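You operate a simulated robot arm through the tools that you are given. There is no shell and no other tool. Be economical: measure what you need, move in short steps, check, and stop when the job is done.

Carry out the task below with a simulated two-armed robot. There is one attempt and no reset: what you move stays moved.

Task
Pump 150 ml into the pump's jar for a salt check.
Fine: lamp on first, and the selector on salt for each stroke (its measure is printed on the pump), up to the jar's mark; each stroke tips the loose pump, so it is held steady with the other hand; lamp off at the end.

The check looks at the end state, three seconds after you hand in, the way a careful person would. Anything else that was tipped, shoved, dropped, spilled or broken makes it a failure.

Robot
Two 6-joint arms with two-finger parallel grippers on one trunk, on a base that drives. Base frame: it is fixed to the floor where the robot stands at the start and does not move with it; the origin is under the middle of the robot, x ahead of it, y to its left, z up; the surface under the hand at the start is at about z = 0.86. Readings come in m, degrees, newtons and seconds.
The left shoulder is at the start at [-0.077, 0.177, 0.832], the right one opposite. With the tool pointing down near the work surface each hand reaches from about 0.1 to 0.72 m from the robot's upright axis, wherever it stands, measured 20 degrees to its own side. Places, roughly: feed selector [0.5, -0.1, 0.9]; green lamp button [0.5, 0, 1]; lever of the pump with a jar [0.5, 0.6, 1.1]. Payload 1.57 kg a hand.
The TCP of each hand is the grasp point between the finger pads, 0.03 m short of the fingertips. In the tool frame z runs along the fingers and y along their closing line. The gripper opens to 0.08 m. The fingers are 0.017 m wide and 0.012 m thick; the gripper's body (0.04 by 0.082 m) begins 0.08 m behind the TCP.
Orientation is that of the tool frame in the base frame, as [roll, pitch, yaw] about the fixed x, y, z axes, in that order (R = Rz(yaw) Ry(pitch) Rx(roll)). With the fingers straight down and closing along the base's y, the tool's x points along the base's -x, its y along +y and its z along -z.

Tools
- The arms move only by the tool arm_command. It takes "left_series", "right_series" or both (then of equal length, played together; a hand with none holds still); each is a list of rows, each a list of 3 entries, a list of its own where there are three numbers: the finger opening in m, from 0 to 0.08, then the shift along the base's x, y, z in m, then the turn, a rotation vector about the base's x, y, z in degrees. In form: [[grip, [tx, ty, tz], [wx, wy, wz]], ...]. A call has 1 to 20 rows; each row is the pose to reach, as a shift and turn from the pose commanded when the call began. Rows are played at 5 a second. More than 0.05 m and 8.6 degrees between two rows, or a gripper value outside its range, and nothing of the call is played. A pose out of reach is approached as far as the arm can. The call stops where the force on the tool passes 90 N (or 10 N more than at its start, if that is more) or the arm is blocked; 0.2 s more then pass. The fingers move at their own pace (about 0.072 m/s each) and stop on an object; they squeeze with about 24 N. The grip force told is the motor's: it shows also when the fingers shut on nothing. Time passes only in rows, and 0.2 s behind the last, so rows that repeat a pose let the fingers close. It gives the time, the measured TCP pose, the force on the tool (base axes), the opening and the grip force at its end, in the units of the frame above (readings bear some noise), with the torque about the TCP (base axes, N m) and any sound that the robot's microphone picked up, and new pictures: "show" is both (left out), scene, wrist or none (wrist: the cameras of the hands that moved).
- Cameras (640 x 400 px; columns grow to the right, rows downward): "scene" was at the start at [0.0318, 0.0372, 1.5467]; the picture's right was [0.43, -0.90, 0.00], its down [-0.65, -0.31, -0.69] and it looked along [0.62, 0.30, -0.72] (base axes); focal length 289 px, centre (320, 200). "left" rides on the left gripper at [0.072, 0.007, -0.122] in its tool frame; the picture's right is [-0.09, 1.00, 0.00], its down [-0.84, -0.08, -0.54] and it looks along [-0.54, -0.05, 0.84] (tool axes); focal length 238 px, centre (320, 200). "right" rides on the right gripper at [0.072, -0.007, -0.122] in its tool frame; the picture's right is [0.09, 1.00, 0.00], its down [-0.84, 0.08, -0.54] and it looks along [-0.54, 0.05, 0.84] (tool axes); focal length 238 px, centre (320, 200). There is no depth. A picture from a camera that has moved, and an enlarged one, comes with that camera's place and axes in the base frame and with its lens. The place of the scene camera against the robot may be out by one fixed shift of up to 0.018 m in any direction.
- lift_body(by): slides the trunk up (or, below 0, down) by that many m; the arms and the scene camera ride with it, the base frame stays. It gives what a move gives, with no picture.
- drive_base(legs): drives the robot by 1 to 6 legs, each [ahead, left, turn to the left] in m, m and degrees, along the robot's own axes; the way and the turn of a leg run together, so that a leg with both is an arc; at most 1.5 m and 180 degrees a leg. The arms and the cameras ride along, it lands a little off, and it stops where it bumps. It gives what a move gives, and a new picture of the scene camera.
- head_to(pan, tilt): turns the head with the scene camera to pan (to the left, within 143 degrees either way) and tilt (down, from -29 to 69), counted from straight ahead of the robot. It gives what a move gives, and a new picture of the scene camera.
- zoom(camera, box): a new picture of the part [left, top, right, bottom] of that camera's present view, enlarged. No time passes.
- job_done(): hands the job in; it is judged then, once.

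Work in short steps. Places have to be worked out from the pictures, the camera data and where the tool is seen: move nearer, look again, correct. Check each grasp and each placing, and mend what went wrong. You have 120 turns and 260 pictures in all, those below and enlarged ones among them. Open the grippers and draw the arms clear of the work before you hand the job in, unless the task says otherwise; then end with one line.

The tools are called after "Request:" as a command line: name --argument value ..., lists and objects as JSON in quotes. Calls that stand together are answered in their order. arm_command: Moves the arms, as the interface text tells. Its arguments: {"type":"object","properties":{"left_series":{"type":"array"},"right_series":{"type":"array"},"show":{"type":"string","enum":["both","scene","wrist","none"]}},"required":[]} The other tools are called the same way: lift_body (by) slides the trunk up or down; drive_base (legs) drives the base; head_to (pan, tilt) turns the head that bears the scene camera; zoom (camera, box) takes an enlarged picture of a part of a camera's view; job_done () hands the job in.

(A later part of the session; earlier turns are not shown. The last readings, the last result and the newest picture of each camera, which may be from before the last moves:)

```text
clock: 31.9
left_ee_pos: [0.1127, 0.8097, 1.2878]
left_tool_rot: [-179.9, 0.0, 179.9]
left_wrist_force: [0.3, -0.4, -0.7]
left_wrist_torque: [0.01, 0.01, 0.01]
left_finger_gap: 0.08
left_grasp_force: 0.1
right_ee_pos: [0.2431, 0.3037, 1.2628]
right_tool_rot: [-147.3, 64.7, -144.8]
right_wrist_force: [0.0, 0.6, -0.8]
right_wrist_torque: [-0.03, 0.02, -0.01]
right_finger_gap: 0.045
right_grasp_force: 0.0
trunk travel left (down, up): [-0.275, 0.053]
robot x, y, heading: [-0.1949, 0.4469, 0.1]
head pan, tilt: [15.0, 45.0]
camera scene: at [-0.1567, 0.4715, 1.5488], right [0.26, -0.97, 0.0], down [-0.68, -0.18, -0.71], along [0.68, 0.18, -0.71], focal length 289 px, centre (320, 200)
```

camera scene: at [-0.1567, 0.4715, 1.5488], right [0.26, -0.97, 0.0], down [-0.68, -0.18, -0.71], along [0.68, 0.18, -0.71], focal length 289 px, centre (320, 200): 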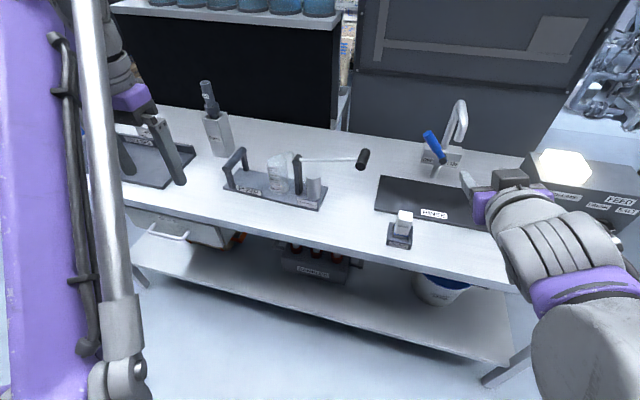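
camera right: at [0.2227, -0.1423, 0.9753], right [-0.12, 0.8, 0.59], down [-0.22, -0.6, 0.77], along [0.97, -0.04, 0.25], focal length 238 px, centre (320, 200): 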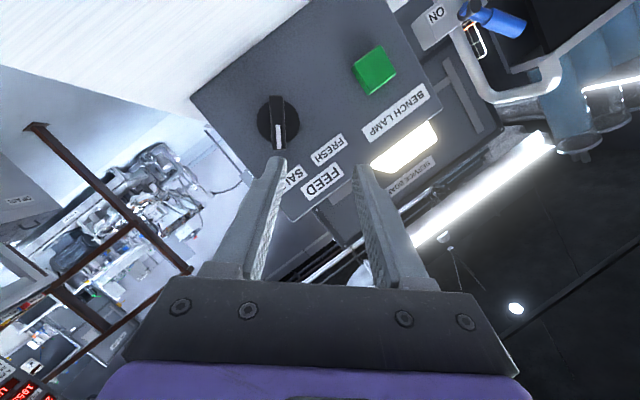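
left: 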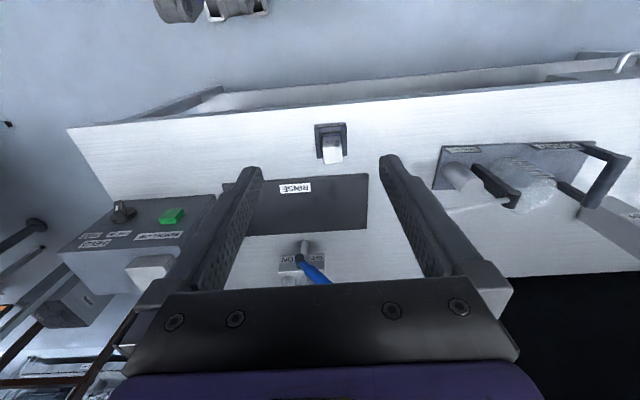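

Zooming on the pump.

Request:
zoom --camera "scene" --box '[200, 110, 390, 230]'

Request:
head_to --pan -5 --tilt 45

Request:
zoom --camera "scene" --box '[100, 80, 320, 220]'

```text
3.33 times, centred on (295, 170) of scene
camera zoom: at [-0.1567, 0.4715, 1.5488], right [0.26, -0.97, 0.0], down [-0.68, -0.18, -0.71], along [0.68, 0.18, -0.71], focal length 963 px, centre (403, 300)
```

zoom: 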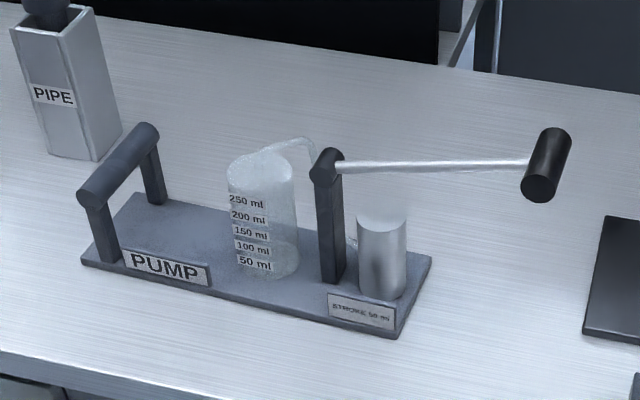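

```text
clock: 32.7
left_ee_pos: [0.1125, 0.8094, 1.289]
left_tool_rot: [179.9, 0.0, 179.9]
left_wrist_force: [0.8, -0.8, -0.2]
left_wrist_torque: [-0.01, 0.02, -0.03]
left_finger_gap: 0.0797
left_grasp_force: 0.0
right_ee_pos: [0.2414, 0.3047, 1.2626]
right_tool_rot: [-147.1, 64.8, -144.7]
right_wrist_force: [0.1, -1.0, 0.5]
right_wrist_torque: [0.02, -0.01, -0.01]
right_finger_gap: 0.0448
right_grasp_force: 0.1
trunk travel left (down, up): [-0.275, 0.053]
robot x, y, heading: [-0.1936, 0.4473, -0.3]
head pan, tilt: [-5.0, 45.0]
camera scene: at [-0.1543, 0.4435, 1.5488], right [-0.09, -1.0, 0.0], down [-0.7, 0.06, -0.71], along [0.7, -0.06, -0.71], focal length 289 px, centre (320, 200)
```

scene: 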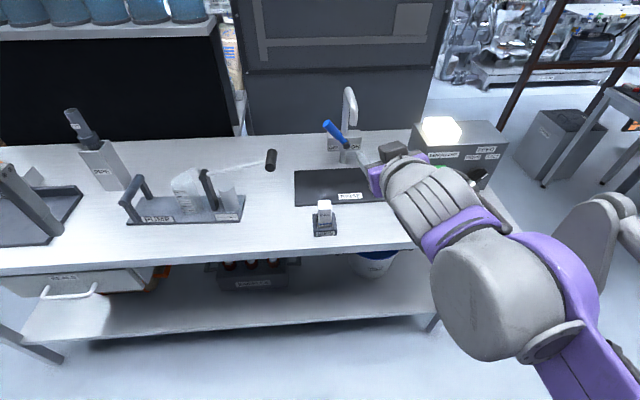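

```text
2.86 times, centred on (210, 150) of scene
camera zoom: at [-0.1543, 0.4435, 1.5488], right [-0.09, -1.0, 0.0], down [-0.7, 0.06, -0.71], along [0.7, -0.06, -0.71], focal length 825 px, centre (634, 343)
```

zoom: 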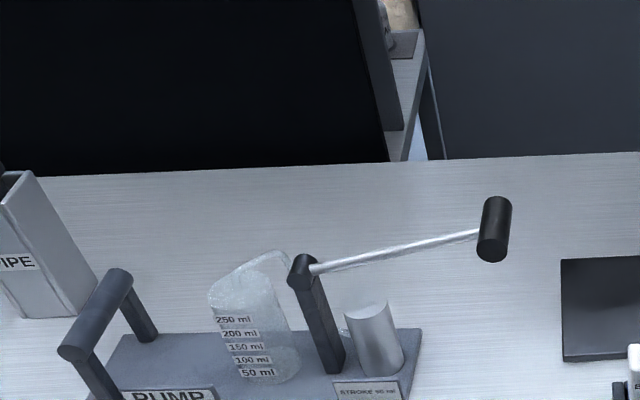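

Estimates: lever grip at (0.51, 0.52, 1.05), pivot (0.524, 0.725, 1.0), pump handle bar along x at (0.52, 0.945, 0.96). I'll drive so that both are in reach.

Request:
drive_base --legs '[[0, 0.26, 0], [0.14, 0, 0]]'

Request:
head_to --pan 5 --tilt 48

```text
clock: 36.5
left_ee_pos: [0.2524, 1.0666, 1.2881]
left_tool_rot: [180.0, 0.0, -179.7]
left_wrist_force: [-0.4, 0.5, -0.4]
left_wrist_torque: [0.01, 0.01, -0.02]
left_finger_gap: 0.0802
left_grasp_force: 0.0
right_ee_pos: [0.3833, 0.5636, 1.2627]
right_tool_rot: [-147.2, 64.8, -144.3]
right_wrist_force: [-0.4, -0.3, 0.3]
right_wrist_torque: [0.03, -0.01, -0.03]
right_finger_gap: 0.0448
right_grasp_force: 0.2
trunk travel left (down, up): [-0.275, 0.053]
robot x, y, heading: [-0.055, 0.7045, 0.4]
head pan, tilt: [-5.0, 45.0]
camera scene: at [-0.0134, 0.6999, 1.5487], right [-0.08, -1.0, 0.0], down [-0.7, 0.06, -0.71], along [0.71, -0.06, -0.71], focal length 289 px, centre (320, 200)
```

scene: 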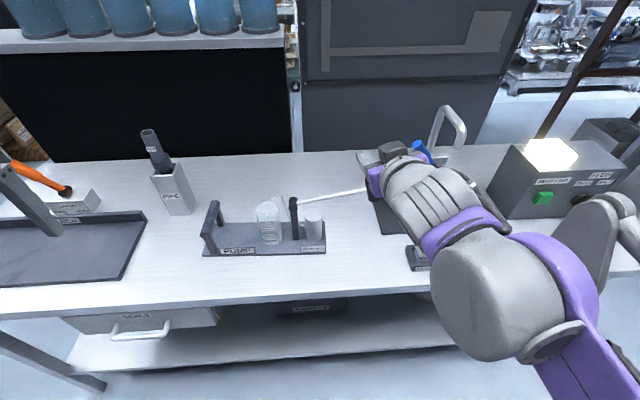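

```text
clock: 37.2
left_ee_pos: [0.2522, 1.0681, 1.2873]
left_tool_rot: [-179.9, 0.0, -179.8]
left_wrist_force: [-0.4, 0.6, 0.5]
left_wrist_torque: [0.02, -0.02, -0.01]
left_finger_gap: 0.0798
left_grasp_force: 0.0
right_ee_pos: [0.384, 0.5646, 1.2635]
right_tool_rot: [-147.3, 64.7, -144.4]
right_wrist_force: [-0.5, -0.1, 0.3]
right_wrist_torque: [-0.03, -0.03, 0.01]
right_finger_gap: 0.045
right_grasp_force: 0.1
trunk travel left (down, up): [-0.275, 0.053]
robot x, y, heading: [-0.0568, 0.7068, 0.3]
head pan, tilt: [5.0, 48.0]
camera scene: at [-0.0151, 0.7139, 1.5446], right [0.09, -1.0, 0.0], down [-0.74, -0.07, -0.67], along [0.67, 0.06, -0.74], focal length 289 px, centre (320, 200)
```

scene: 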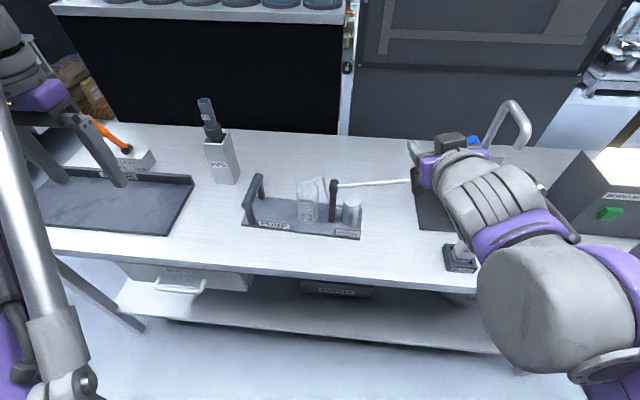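

First level the right hand (pitch -20°) and retract slightly.

Request:
arm_command --right_series '[[0.05, [-0.015, -0.01, 0], [0, -7, 0]], [0.06, [-0.03, -0.02, 0], [0, -14, 0]], [0.07, [-0.03, -0.04, -0.02], [0, -20, 0]], [0.07, [-0.03, -0.043, -0.05], [0, -20, 0]]]' --show "none"

Request:
arm_command --right_series '[[0.07, [0, 0, -0.01], [-8, 0, 0]], [0.07, [0, 0, -0.02], [-16, 0, 0]], [0.07, [0, 0, -0.03], [-24, 0, 0]], [0.07, [0, 0, -0.04], [-32, 0, 0]], [0.07, [0, 0, -0.05], [-40, 0, 0]], [0.07, [0, 0, -0.06], [-48, 0, 0]], [0.07, [0, 0, -0.07], [-56, 0, 0]], [0.07, [0, 0, -0.08], [-64, 0, 0]], [0.07, [0, 0, -0.09], [-72, 0, 0]], [0.07, [0, 0, -0.1], [-76, 0, 0]]]'

```text
clock: 38.2
left_ee_pos: [0.2521, 1.0684, 1.2886]
left_tool_rot: [179.9, 0.1, -179.7]
left_wrist_force: [-0.6, -0.2, 0.1]
left_wrist_torque: [0.02, 0.01, -0.01]
left_finger_gap: 0.0801
left_grasp_force: 0.1
right_ee_pos: [0.3554, 0.5304, 1.2295]
right_tool_rot: [-105.3, 75.0, -106.4]
right_wrist_force: [0.1, 0.1, 0.7]
right_wrist_torque: [0.02, -0.03, -0.02]
right_finger_gap: 0.0698
right_grasp_force: 0.2
right hand out of reach, approached as far as the arm can: row 2, 3, 4
trunk travel left (down, up): [-0.275, 0.053]
robot x, y, heading: [-0.051, 0.709, 0.3]
head pan, tilt: [5.0, 48.0]
```

```text
clock: 40.4
left_ee_pos: [0.2517, 1.0682, 1.287]
left_tool_rot: [-180.0, 0.0, -179.8]
left_wrist_force: [-0.7, 0.3, 0.2]
left_wrist_torque: [-0.03, 0.02, 0.01]
left_finger_gap: 0.0801
left_grasp_force: 0.0
right_ee_pos: [0.3572, 0.5297, 1.1302]
right_tool_rot: [-89.5, -0.6, -94.2]
right_wrist_force: [-0.3, -0.4, -0.4]
right_wrist_torque: [0.01, 0.03, -0.01]
right_finger_gap: 0.0699
right_grasp_force: 0.1
trunk travel left (down, up): [-0.275, 0.053]
robot x, y, heading: [-0.0528, 0.7019, 0.3]
head pan, tilt: [5.0, 48.0]
camera scene: at [-0.0153, 0.7139, 1.5446], right [0.09, -1.0, 0.0], down [-0.74, -0.07, -0.67], along [0.67, 0.06, -0.74], focal length 289 px, centre (320, 200)
camera right: at [0.2304, 0.4668, 1.1363], right [0.0, -0.1, -0.99], down [-0.48, 0.87, -0.09], along [0.88, 0.48, -0.05], focal length 238 px, centre (320, 200)
```

scene: 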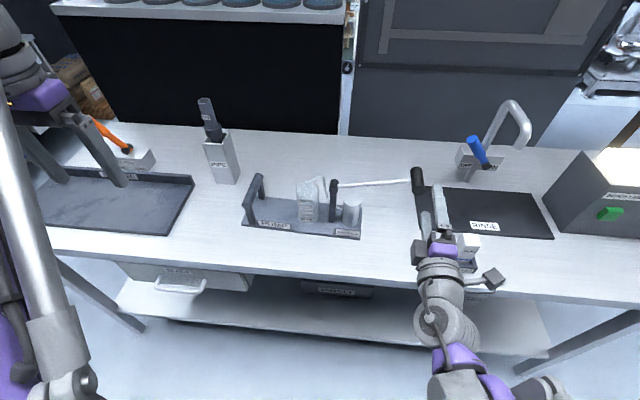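
right: 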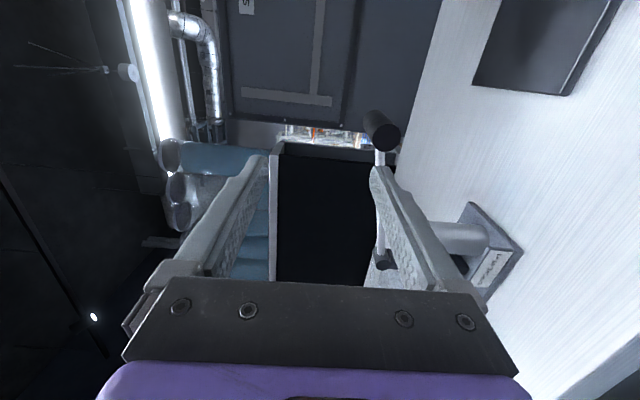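

The camera shows the lever knob end-on at about (0.49, 0.518, 1.06). Lower to its height and approach partway.

Request:
arm_command --right_series '[[0.07, [0, -0.005, -0.04], [0, 0, 0]], [0.07, [0.01, -0.011, -0.07], [0, 0, 0]], [0.07, [0.04, -0.011, -0.07], [0, 0, 0]], [0.07, [0.06, -0.011, -0.07], [0, 0, 0]], [0.07, [0.06, -0.011, -0.07], [0, 0, 0]]]'

```text
clock: 41.6
left_ee_pos: [0.2518, 1.0681, 1.2877]
left_tool_rot: [-180.0, 0.0, -179.7]
left_wrist_force: [-0.1, 0.4, 0.2]
left_wrist_torque: [0.01, -0.02, 0.01]
left_finger_gap: 0.0799
left_grasp_force: 0.1
right_ee_pos: [0.4154, 0.519, 1.0607]
right_tool_rot: [-89.4, -0.5, -94.2]
right_wrist_force: [-0.8, 1.3, -0.1]
right_wrist_torque: [0.03, -0.02, -0.02]
right_finger_gap: 0.0701
right_grasp_force: 0.1
trunk travel left (down, up): [-0.275, 0.053]
robot x, y, heading: [-0.0549, 0.7034, 0.1]
head pan, tilt: [5.0, 48.0]
camera scene: at [-0.0159, 0.7139, 1.5446], right [0.09, -1.0, 0.0], down [-0.74, -0.07, -0.67], along [0.67, 0.06, -0.74], focal length 289 px, centre (320, 200)
camera right: at [0.2897, 0.4556, 1.0665], right [0.0, -0.1, -0.99], down [-0.48, 0.87, -0.09], along [0.88, 0.48, -0.05], focal length 238 px, centre (320, 200)
```

scene: 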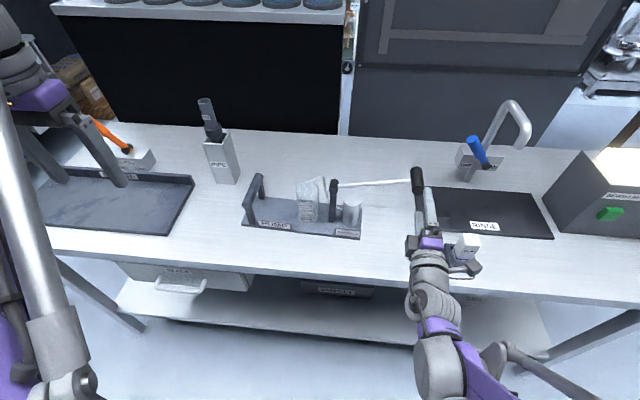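
right: 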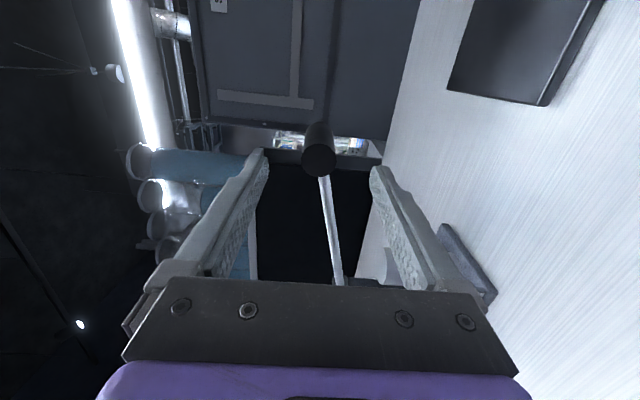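

Right fingers are lined up with the knob. Now the left hand: zoom for the handle position.

Request:
zoom --camera "scene" --box '[200, 130, 440, 260]'

Request:
arm_command --left_series '[[0.08, [0.04, -0.03, 0], [0, 0, 0]], [0.08, [0.08, -0.055, 0], [0, 0, 0]], [0.08, [0.12, -0.08, -0.01], [0, 0, 0]], [0.08, [0.16, -0.1, -0.03], [0, 0, 0]], [0.08, [0.2, -0.11, -0.05], [0, 0, 0]], [0.08, [0.235, -0.123, -0.08], [0, 0, 0]], [0.08, [0.258, -0.123, -0.12], [0, 0, 0]], [0.08, [0.258, -0.123, -0.15], [0, 0, 0]]]'

```text
2.67 times, centred on (320, 195) of scene
camera zoom: at [-0.0159, 0.7139, 1.5446], right [0.09, -1.0, 0.0], down [-0.74, -0.07, -0.67], along [0.67, 0.06, -0.74], focal length 770 px, centre (320, 213)
```

zoom: 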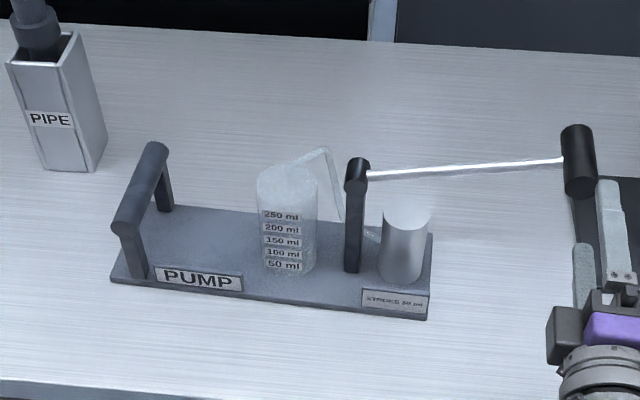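

```text
clock: 43.4
left_ee_pos: [0.5089, 0.9423, 1.1361]
left_tool_rot: [-180.0, 0.1, -179.8]
left_wrist_force: [0.6, 0.2, 0.2]
left_wrist_torque: [0.05, -0.03, -0.02]
left_finger_gap: 0.0801
left_grasp_force: 0.1
left hand out of reach, approached as far as the arm can: row 5, 6
right_ee_pos: [0.4148, 0.5188, 1.0607]
right_tool_rot: [-89.3, -0.6, -94.2]
right_wrist_force: [1.1, -0.3, -0.6]
right_wrist_torque: [0.0, 0.0, -0.03]
right_finger_gap: 0.0699
right_grasp_force: 0.2
trunk travel left (down, up): [-0.275, 0.053]
robot x, y, heading: [-0.055, 0.7056, 0.2]
head pan, tilt: [5.0, 48.0]
camera scene: at [-0.0175, 0.7139, 1.5446], right [0.09, -1.0, 0.0], down [-0.74, -0.07, -0.67], along [0.67, 0.06, -0.74], focal length 289 px, centre (320, 200)
camera left: at [0.4367, 0.9476, 1.2577], right [0.09, 1.0, 0.0], down [0.84, -0.07, 0.54], along [0.54, -0.05, -0.84], focal length 238 px, centre (320, 200)
```

scene: 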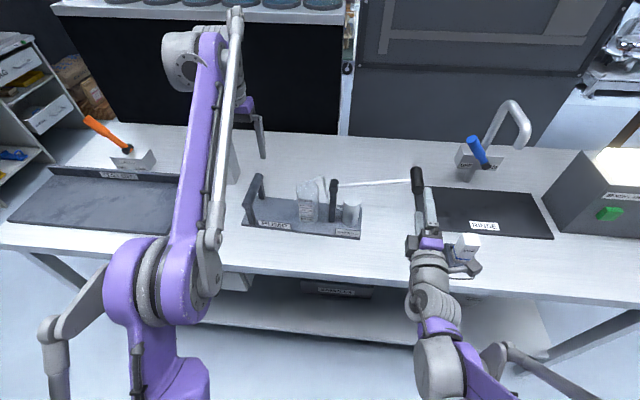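
left: 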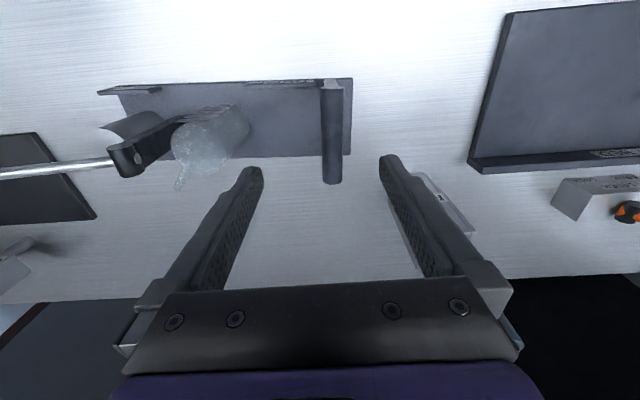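

The handle bar is at y≈0.952, x 0.48–0.59, z≈0.965. Lower the left hand around it and close.

Request:
arm_command --left_series '[[0.08, [0.01, 0.005, -0.03], [0, 0, 0]], [0.08, [0.022, 0.01, -0.07], [0, 0, 0]], [0.08, [0.022, 0.01, -0.11], [0, 0, 0]], [0.08, [0.022, 0.01, -0.14], [0, 0, 0]], [0.08, [0.022, 0.01, -0.165], [0, 0, 0]], [0.08, [0.022, 0.01, -0.172], [0, 0, 0]]]' --show "wrist"

```text
clock: 44.8
left_ee_pos: [0.5311, 0.9533, 0.9658]
left_tool_rot: [180.0, -0.1, -179.7]
left_wrist_force: [0.0, 0.3, -1.1]
left_wrist_torque: [0.01, 0.01, 0.02]
left_finger_gap: 0.0799
left_grasp_force: 0.0
right_ee_pos: [0.4153, 0.5201, 1.0597]
right_tool_rot: [-89.5, -0.5, -94.2]
right_wrist_force: [0.2, -0.8, 0.2]
right_wrist_torque: [-0.02, -0.02, -0.01]
right_finger_gap: 0.0702
right_grasp_force: 0.1
trunk travel left (down, up): [-0.275, 0.053]
robot x, y, heading: [-0.0498, 0.7028, 0.3]
head pan, tilt: [5.0, 48.0]
camera left: at [0.4594, 0.9585, 1.0868], right [0.09, 1.0, 0.0], down [0.84, -0.07, 0.54], along [0.54, -0.05, -0.84], focal length 238 px, centre (320, 200)
```

left: 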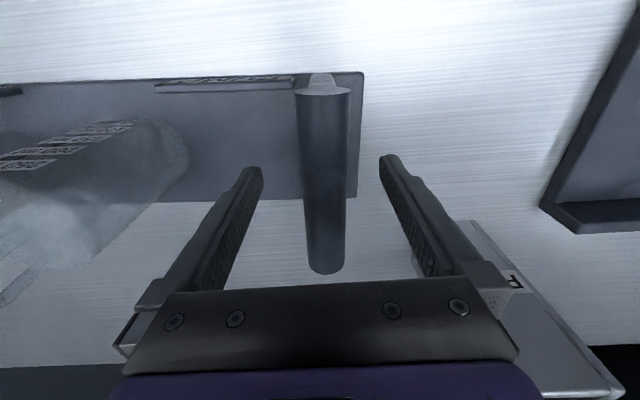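

Centred; closing the left fingers on the handle.

Request:
arm_command --left_series '[[0.05, [0, 0, 0], [0, 0, 0]], [0.02, [0, 0, 0], [0, 0, 0]], [0.0, [0, 0, 0], [0, 0, 0]], [0.0, [0, 0, 0], [0, 0, 0]], [0.0, [0, 0, 0], [0, 0, 0]]]'

```text
clock: 46.0
left_ee_pos: [0.5317, 0.9524, 0.965]
left_tool_rot: [180.0, 0.0, -179.7]
left_wrist_force: [-0.5, 0.7, -0.1]
left_wrist_torque: [0.03, -0.02, -0.36]
left_finger_gap: 0.0283
left_grasp_force: 23.5
right_ee_pos: [0.4156, 0.5192, 1.0602]
right_tool_rot: [-89.6, -0.4, -94.2]
right_wrist_force: [-0.7, 0.4, -0.7]
right_wrist_torque: [0.02, 0.01, -0.01]
right_finger_gap: 0.0701
right_grasp_force: 0.1
trunk travel left (down, up): [-0.275, 0.053]
robot x, y, heading: [-0.0569, 0.7022, -0.0]
head pan, tilt: [5.0, 48.0]
camera scene: at [-0.0156, 0.7142, 1.5446], right [0.09, -1.0, 0.0], down [-0.74, -0.07, -0.67], along [0.67, 0.06, -0.74], focal length 289 px, centre (320, 200)
camera left: at [0.4593, 0.9587, 1.087], right [0.09, 1.0, 0.0], down [0.84, -0.07, 0.54], along [0.54, -0.05, -0.84], focal length 238 px, centre (320, 200)
```

scene: 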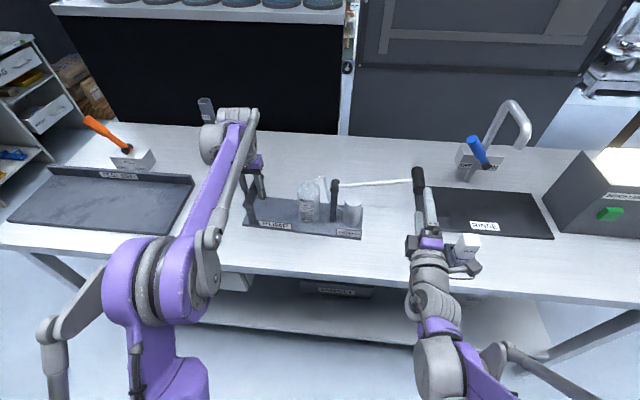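
left: 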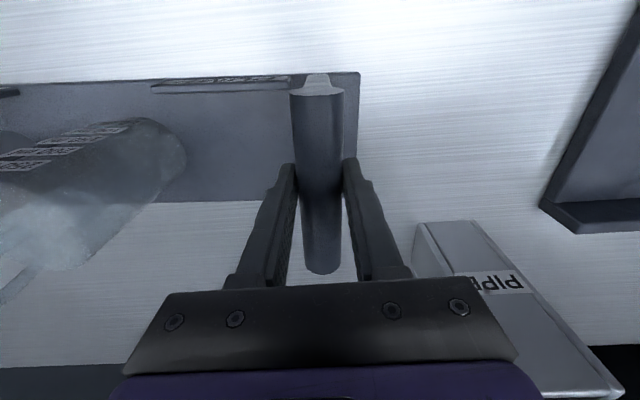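

Handle held (28 mm, 23.5 N). Now advance the right fingers over the lever knob and narrow them.

Request:
arm_command --right_series '[[0.07, [0.02, 0, 0], [0, 0, 0]], [0.07, [0.04, 0, 0], [0, 0, 0]], [0.07, [0.06, 0.001, 0], [0, 0, 0]], [0.055, [0.065, 0.001, 0], [0, 0, 0]], [0.045, [0.065, 0.001, 0], [0, 0, 0]], [0.045, [0.065, 0.001, 0], [0, 0, 0]]]'

```text
clock: 47.4
left_ee_pos: [0.5305, 0.9532, 0.9634]
left_tool_rot: [-179.9, 0.0, -179.8]
left_wrist_force: [-0.8, -1.3, -0.5]
left_wrist_torque: [0.01, 0.01, -0.43]
left_finger_gap: 0.0282
left_grasp_force: 24.0
right_ee_pos: [0.4829, 0.5192, 1.0609]
right_tool_rot: [-89.5, -0.6, -94.2]
right_wrist_force: [0.3, -0.2, 0.8]
right_wrist_torque: [0.04, 0.0, -0.01]
right_finger_gap: 0.0452
right_grasp_force: 0.0
trunk travel left (down, up): [-0.275, 0.053]
robot x, y, heading: [-0.0538, 0.7018, 0.1]
head pan, tilt: [5.0, 48.0]
camera scene: at [-0.0154, 0.7139, 1.5446], right [0.09, -1.0, 0.0], down [-0.74, -0.07, -0.67], along [0.67, 0.06, -0.74], focal length 289 px, centre (320, 200)
camera right: at [0.3565, 0.4562, 1.0663], right [0.0, -0.1, -0.99], down [-0.48, 0.87, -0.09], along [0.88, 0.48, -0.05], focal length 238 px, centre (320, 200)
```

scene: 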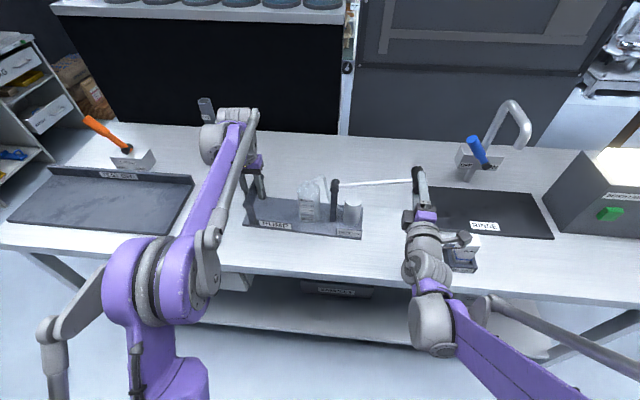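
right: 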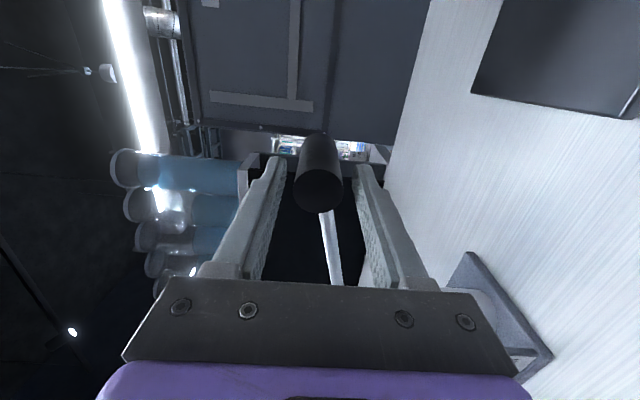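

Caged. Start the first stroke: push the knob down along its arc to horizontal and check forces.

Request:
arm_command --right_series '[[0.042, [0.065, -0.003, -0.012], [0, 0, 0]], [0.042, [0.065, -0.0055, -0.023], [0, 0, 0]], [0.042, [0.065, -0.007, -0.035], [0, 0, 0]], [0.042, [0.065, -0.008, -0.046], [0, 0, 0]], [0.042, [0.065, -0.0088, -0.06], [0, 0, 0]]]'

```text
refused: row 1 steps farther than a row can; nothing moved
```

Shift is relative to the present pose; x must be 0.

Request:
arm_command --right_series '[[0.042, [0, -0.003, -0.012], [0, 0, 0]], [0.042, [0, -0.0055, -0.023], [0, 0, 0]], [0.042, [0, -0.007, -0.035], [0, 0, 0]], [0.042, [0, -0.008, -0.046], [0, 0, 0]], [0.042, [0, -0.0088, -0.06], [0, 0, 0]]]'

```text
clock: 48.6
left_ee_pos: [0.5315, 0.9531, 0.9663]
left_tool_rot: [-180.0, 0.0, -179.7]
left_wrist_force: [-1.4, -0.6, -0.1]
left_wrist_torque: [0.07, 0.1, -0.47]
left_finger_gap: 0.028
left_grasp_force: 24.1
right_ee_pos: [0.4812, 0.511, 0.9993]
right_tool_rot: [-89.3, -0.5, -94.2]
right_wrist_force: [-1.0, -3.7, 9.7]
right_wrist_torque: [0.13, -0.08, -0.04]
right_finger_gap: 0.0508
right_grasp_force: 5.6
trunk travel left (down, up): [-0.275, 0.053]
robot x, y, heading: [-0.0551, 0.7053, 0.5]
head pan, tilt: [5.0, 48.0]
camera scene: at [-0.0164, 0.7137, 1.5446], right [0.09, -1.0, 0.0], down [-0.74, -0.07, -0.67], along [0.67, 0.06, -0.74], focal length 289 px, centre (320, 200)
camera right: at [0.3549, 0.4483, 1.0059], right [0.0, -0.1, -0.99], down [-0.48, 0.87, -0.09], along [0.88, 0.48, -0.05], focal length 238 px, centre (320, 200)
```

scene: 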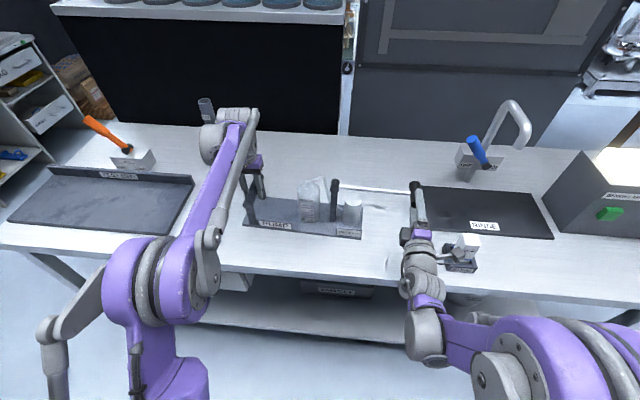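
right: 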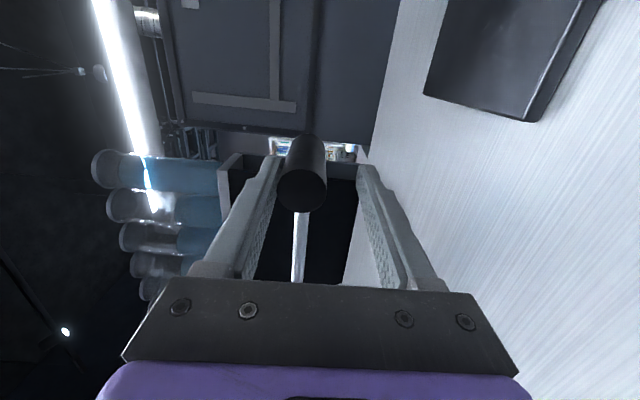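

Force about 10 N and the pump is steady. Continue down.

Request:
arm_command --right_series '[[0.042, [0, 0.0005, -0.01], [0, 0, 0]], [0.042, [0, 0.001, -0.02], [0, 0, 0]], [0.042, [0, 0.002, -0.03], [0, 0, 0]], [0.042, [0, 0.003, -0.039], [0, 0, 0]]]' --show "wrist"

```text
clock: 49.6
left_ee_pos: [0.5314, 0.9532, 0.9674]
left_tool_rot: [-180.0, 0.2, -179.7]
left_wrist_force: [2.1, 1.7, 7.6]
left_wrist_torque: [0.02, 0.35, -0.45]
left_finger_gap: 0.0283
left_grasp_force: 23.9
right_ee_pos: [0.481, 0.5123, 0.9643]
right_tool_rot: [-89.1, -0.4, -94.4]
right_wrist_force: [8.7, -9.5, 36.8]
right_wrist_torque: [0.37, 0.23, -0.05]
right_finger_gap: 0.074
right_grasp_force: 18.3
trunk travel left (down, up): [-0.275, 0.053]
robot x, y, heading: [-0.0536, 0.7021, 0.2]
head pan, tilt: [5.0, 48.0]
camera right: at [0.3547, 0.449, 0.9689], right [0.01, -0.1, -0.99], down [-0.47, 0.88, -0.09], along [0.88, 0.47, -0.04], focal length 238 px, centre (320, 200)
```

right: 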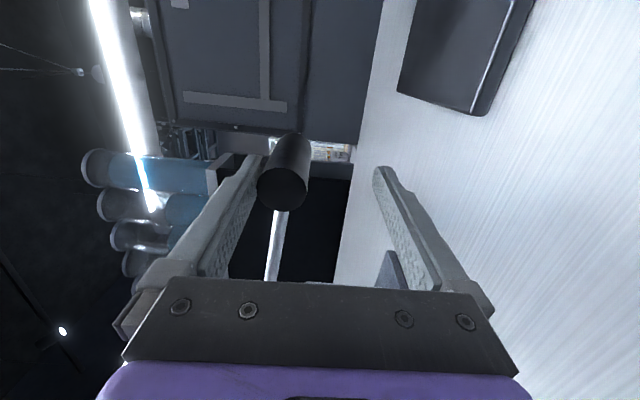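

The upper finger is yielding; check the jar and pump state.

Request:
zoom --camera "scene" --box '[220, 140, 460, 260]'

```text
2.67 times, centred on (340, 200) of scene
camera zoom: at [-0.0176, 0.7133, 1.5451], right [0.09, -1.0, 0.0], down [-0.74, -0.07, -0.67], along [0.67, 0.06, -0.74], focal length 770 px, centre (267, 200)
```

zoom: 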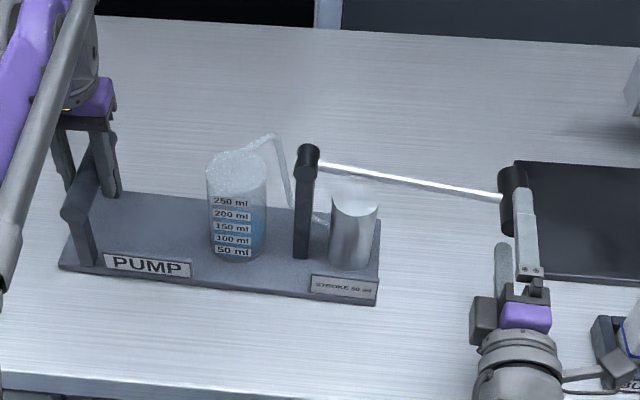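

There's water in the jar already. Zooming on the jar and on the bung near the wrist.

Request:
zoom --camera "scene" --box '[285, 185, 345, 245]'

Request:
zoom --camera "scene" --box '[380, 190, 520, 290]'

```text
6.67 times, centred on (315, 215) of scene
camera zoom: at [-0.0176, 0.7133, 1.5451], right [0.09, -1.0, 0.0], down [-0.74, -0.07, -0.67], along [0.67, 0.06, -0.74], focal length 1926 px, centre (353, 100)
```

zoom: 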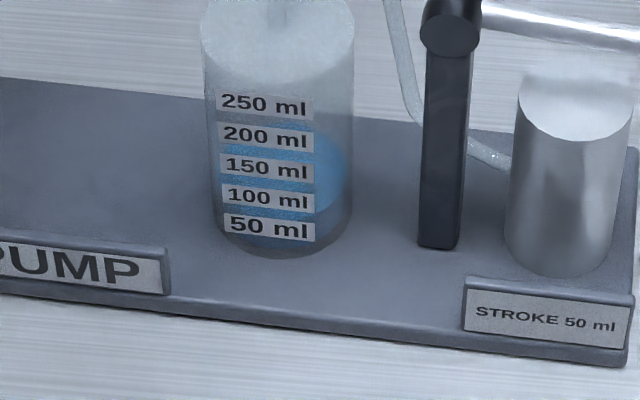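

```text
4.00 times, centred on (450, 240) of scene
camera zoom: at [-0.0176, 0.7133, 1.5451], right [0.09, -1.0, 0.0], down [-0.74, -0.07, -0.67], along [0.67, 0.06, -0.74], focal length 1155 px, centre (-200, 40)
```

zoom: 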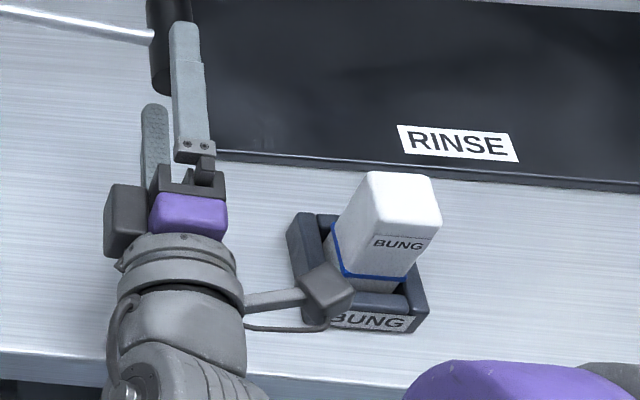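

Jar shows roughly 50 ml. I'll press slightly further with fingers fully open (rigid) to make sure the lever is at its lower stop.

Request:
arm_command --right_series '[[0.08, [0, 0, -0.003], [0, 0, 0]], [0.08, [0, 0, -0.007], [0, 0, 0]], [0.08, [0, 0, -0.01], [0, 0, 0]]]' --show "none"

Request:
zoom --camera "scene" --box '[285, 165, 345, 245]'

Request:
zoom --camera "scene" --box '[220, 140, 460, 260]'

```text
clock: 50.4
left_ee_pos: [0.5299, 0.9513, 0.9686]
left_tool_rot: [-179.9, 0.3, -179.8]
left_wrist_force: [3.6, -6.5, 20.1]
left_wrist_torque: [-0.05, -0.03, -0.42]
left_finger_gap: 0.0288
left_grasp_force: 23.8
right_ee_pos: [0.4786, 0.5112, 0.9569]
right_tool_rot: [-88.5, -0.6, -94.6]
right_wrist_force: [20.8, -7.8, 70.8]
right_wrist_torque: [0.27, 0.82, -0.38]
right_finger_gap: 0.0803
right_grasp_force: 0.2
trunk travel left (down, up): [-0.275, 0.053]
robot x, y, heading: [-0.0561, 0.7036, 0.3]
head pan, tilt: [5.0, 48.0]
```

```text
5.00 times, centred on (315, 205) of scene
camera zoom: at [-0.0201, 0.7128, 1.5452], right [0.09, -1.0, 0.0], down [-0.74, -0.07, -0.67], along [0.67, 0.06, -0.74], focal length 1444 px, centre (345, 175)
```

zoom: 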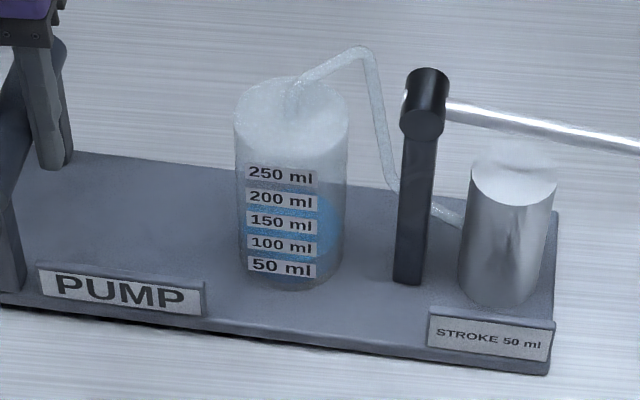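

```text
2.67 times, centred on (340, 200) of scene
camera zoom: at [-0.0201, 0.7128, 1.5452], right [0.09, -1.0, 0.0], down [-0.74, -0.07, -0.67], along [0.67, 0.06, -0.74], focal length 770 px, centre (267, 200)
```

zoom: 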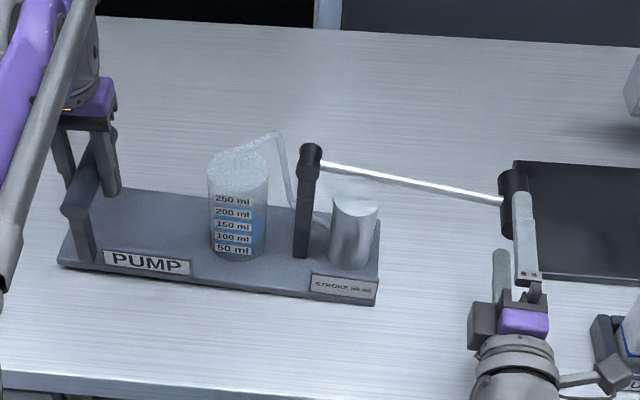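

Hard stop reached (71 N) — first stroke complete. Ease off and raise the lever back to the top.

Request:
arm_command --right_series '[[0.08, [0, 0, 0.012], [0, 0, 0]], [0.06, [0, -0.001, 0.024], [0, 0, 0]], [0.045, [0, -0.002, 0.036], [0, 0, 0]], [0.042, [0, -0.002, 0.05], [0, 0, 0]], [0.042, [0, -0.001, 0.064], [0, 0, 0]], [0.042, [0, 0.001, 0.078], [0, 0, 0]], [0.042, [0, 0.004, 0.092], [0, 0, 0]], [0.042, [0, 0.007, 0.105], [0, 0, 0]], [0.042, [0, 0.007, 0.105], [0, 0, 0]]]'

Request:
zoom --camera "scene" --box '[220, 140, 460, 260]'

```text
clock: 52.4
left_ee_pos: [0.5305, 0.9552, 0.9654]
left_tool_rot: [-180.0, -0.1, -179.7]
left_wrist_force: [-1.5, 0.1, -3.2]
left_wrist_torque: [0.11, -0.08, -0.38]
left_finger_gap: 0.0284
left_grasp_force: 23.7
right_ee_pos: [0.4831, 0.5207, 1.0565]
right_tool_rot: [-89.5, -0.5, -94.2]
right_wrist_force: [0.5, 0.3, -0.1]
right_wrist_torque: [-0.01, -0.02, 0.0]
right_finger_gap: 0.042
right_grasp_force: 0.0
trunk travel left (down, up): [-0.275, 0.053]
robot x, y, heading: [-0.0506, 0.7038, 0.3]
head pan, tilt: [5.0, 48.0]
camera scene: at [-0.0154, 0.7141, 1.5445], right [0.09, -1.0, 0.0], down [-0.74, -0.07, -0.67], along [0.67, 0.06, -0.74], focal length 289 px, centre (320, 200)
camera right: at [0.3569, 0.4574, 1.062], right [0.0, -0.1, -0.99], down [-0.48, 0.87, -0.09], along [0.88, 0.48, -0.05], focal length 238 px, centre (320, 200)
```

scene: 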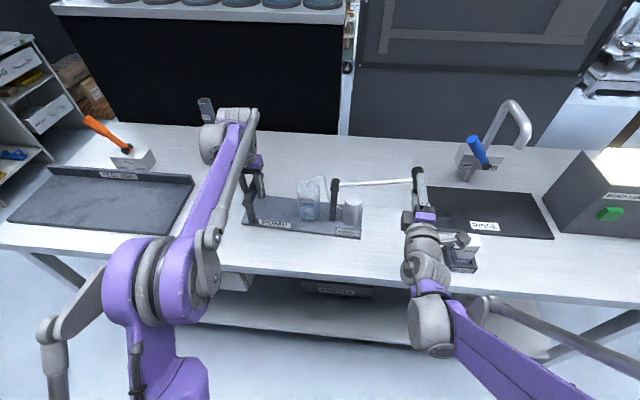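
right: 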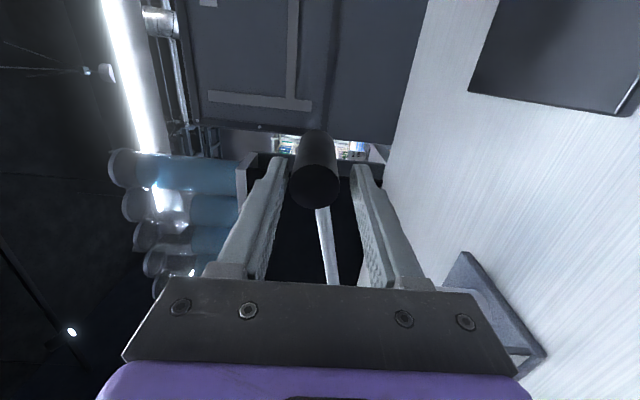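

```text
2.67 times, centred on (340, 200) of scene
camera zoom: at [-0.0154, 0.7141, 1.5445], right [0.09, -1.0, 0.0], down [-0.74, -0.07, -0.67], along [0.67, 0.06, -0.74], focal length 770 px, centre (267, 200)
```

zoom: 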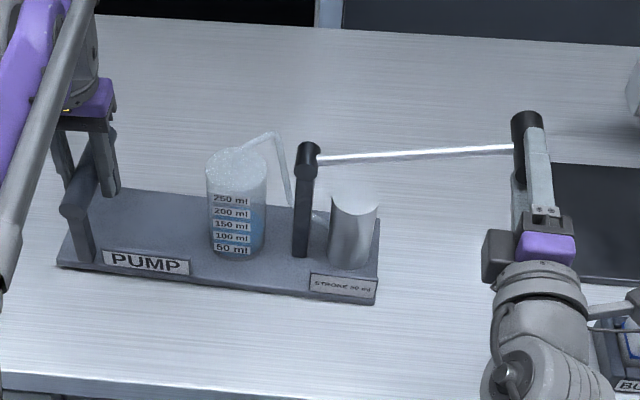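

Lever back at the top. Check whether the selector is still at SALT.

Request:
head_to --pan -50 --tilt 35

```text
clock: 53.6
left_ee_pos: [0.5314, 0.9531, 0.964]
left_tool_rot: [179.9, 0.0, -179.7]
left_wrist_force: [-1.1, -0.3, -3.4]
left_wrist_torque: [-0.01, -0.05, -0.41]
left_finger_gap: 0.0282
left_grasp_force: 23.8
right_ee_pos: [0.4828, 0.5216, 1.0561]
right_tool_rot: [-89.5, -0.6, -94.1]
right_wrist_force: [-0.4, -0.8, -0.9]
right_wrist_torque: [0.03, 0.0, 0.0]
right_finger_gap: 0.0421
right_grasp_force: 0.2
trunk travel left (down, up): [-0.275, 0.053]
robot x, y, heading: [-0.0561, 0.7064, 0.6]
head pan, tilt: [-50.0, 35.0]
camera scene: at [-0.0369, 0.6397, 1.5636], right [-0.76, -0.65, 0.0], down [-0.37, 0.44, -0.82], along [0.53, -0.62, -0.57], focal length 289 px, centre (320, 200)
```

scene: 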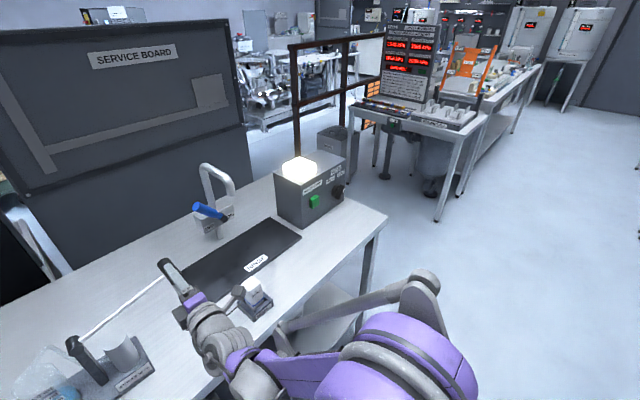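

Request:
zoom --camera "scene" --box '[265, 145, 365, 230]'

```text
4.71 times, centred on (315, 188) of scene
camera zoom: at [-0.0369, 0.6397, 1.5636], right [-0.76, -0.65, 0.0], down [-0.37, 0.44, -0.82], along [0.53, -0.62, -0.57], focal length 1359 px, centre (344, 259)
```

zoom: 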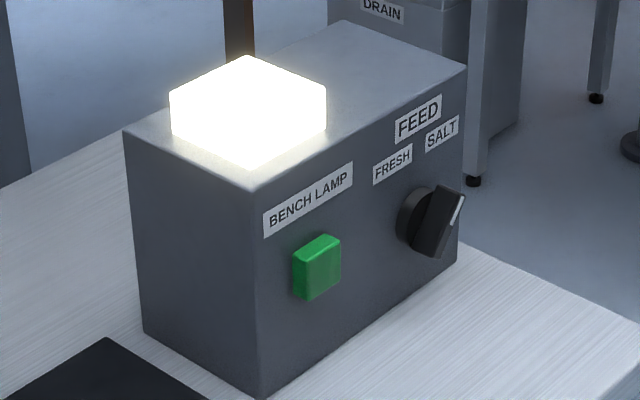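

Still on SALT. Second stroke: down with fingers rigid-open, stopping near the previous bottom.

Request:
arm_command --right_series '[[0.08, [0, 0, 0], [0, 0, 0]], [0.08, [0, 0, 0], [0, 0, 0]], [0.08, [0, -0.003, -0.018], [0, 0, 0]], [0.08, [0, -0.006, -0.034], [0, 0, 0]], [0.08, [0, -0.008, -0.05], [0, 0, 0]], [0.08, [0, -0.009, -0.064], [0, 0, 0]], [0.08, [0, -0.009, -0.078], [0, 0, 0]], [0.08, [0, -0.009, -0.088], [0, 0, 0]], [0.08, [0, -0.009, -0.095], [0, 0, 0]], [0.08, [0, -0.009, -0.098], [0, 0, 0]]]' --show "wrist"

Request:
head_to --pan 5 --tilt 48

Request:
zoom --camera "scene" --box '[265, 150, 385, 245]'

```text
clock: 55.9
left_ee_pos: [0.5318, 0.9526, 0.9665]
left_tool_rot: [-180.0, 0.1, -179.7]
left_wrist_force: [1.1, -1.4, 7.4]
left_wrist_torque: [0.07, 0.36, -0.47]
left_finger_gap: 0.0281
left_grasp_force: 23.9
right_ee_pos: [0.4815, 0.512, 0.9589]
right_tool_rot: [-89.1, -0.5, -94.3]
right_wrist_force: [7.2, -2.0, 28.9]
right_wrist_torque: [0.07, 0.15, 0.04]
right_finger_gap: 0.08
right_grasp_force: 0.1
trunk travel left (down, up): [-0.275, 0.053]
robot x, y, heading: [-0.0511, 0.7046, 0.4]
head pan, tilt: [-50.0, 35.0]
camera right: at [0.3561, 0.4486, 0.9648], right [0.01, -0.1, -0.99], down [-0.48, 0.87, -0.09], along [0.88, 0.48, -0.04], focal length 238 px, centre (320, 200)
```

right: 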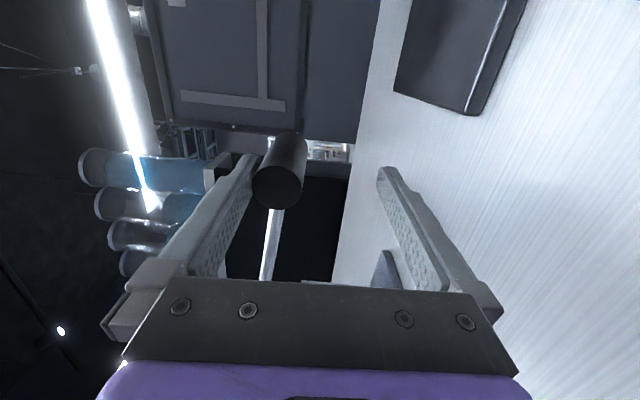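

```text
clock: 57.1
left_ee_pos: [0.5301, 0.9527, 0.9655]
left_tool_rot: [-179.9, 0.1, -179.7]
left_wrist_force: [2.4, -5.7, 10.8]
left_wrist_torque: [-0.08, -0.24, -0.45]
left_finger_gap: 0.0281
left_grasp_force: 23.9
right_ee_pos: [0.482, 0.5121, 0.9578]
right_tool_rot: [-89.2, -0.5, -94.2]
right_wrist_force: [10.8, 4.5, 35.4]
right_wrist_torque: [-0.17, 0.31, 0.05]
right_finger_gap: 0.0804
right_grasp_force: 0.0
trunk travel left (down, up): [-0.275, 0.053]
robot x, y, heading: [-0.0532, 0.7042, 0.2]
head pan, tilt: [5.0, 48.0]
camera scene: at [-0.0176, 0.7143, 1.5448], right [0.09, -1.0, 0.0], down [-0.74, -0.07, -0.67], along [0.67, 0.06, -0.74], focal length 289 px, centre (320, 200)
```

scene: 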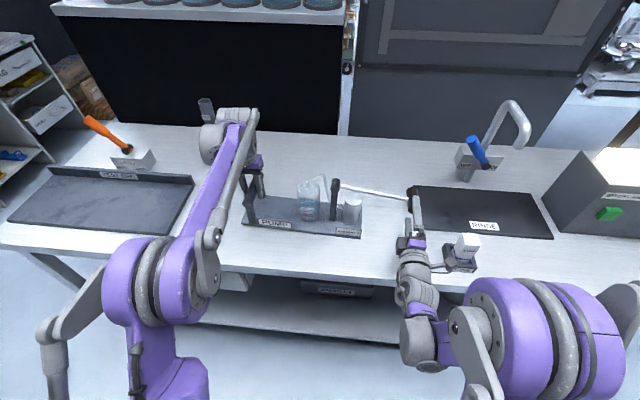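

```text
4.21 times, centred on (325, 198) of scene
camera zoom: at [-0.0176, 0.7143, 1.5448], right [0.09, -1.0, 0.0], down [-0.74, -0.07, -0.67], along [0.67, 0.06, -0.74], focal length 1216 px, centre (299, 210)
```

zoom: 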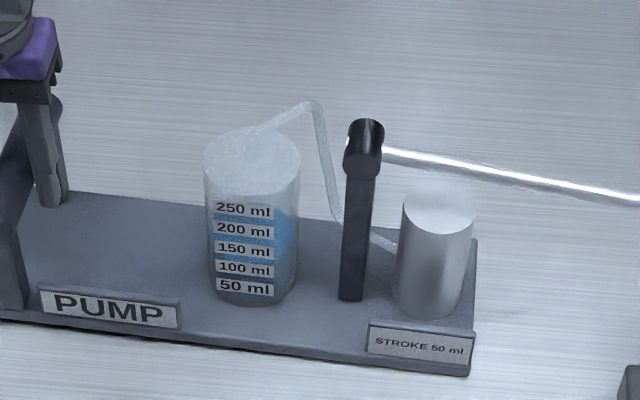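

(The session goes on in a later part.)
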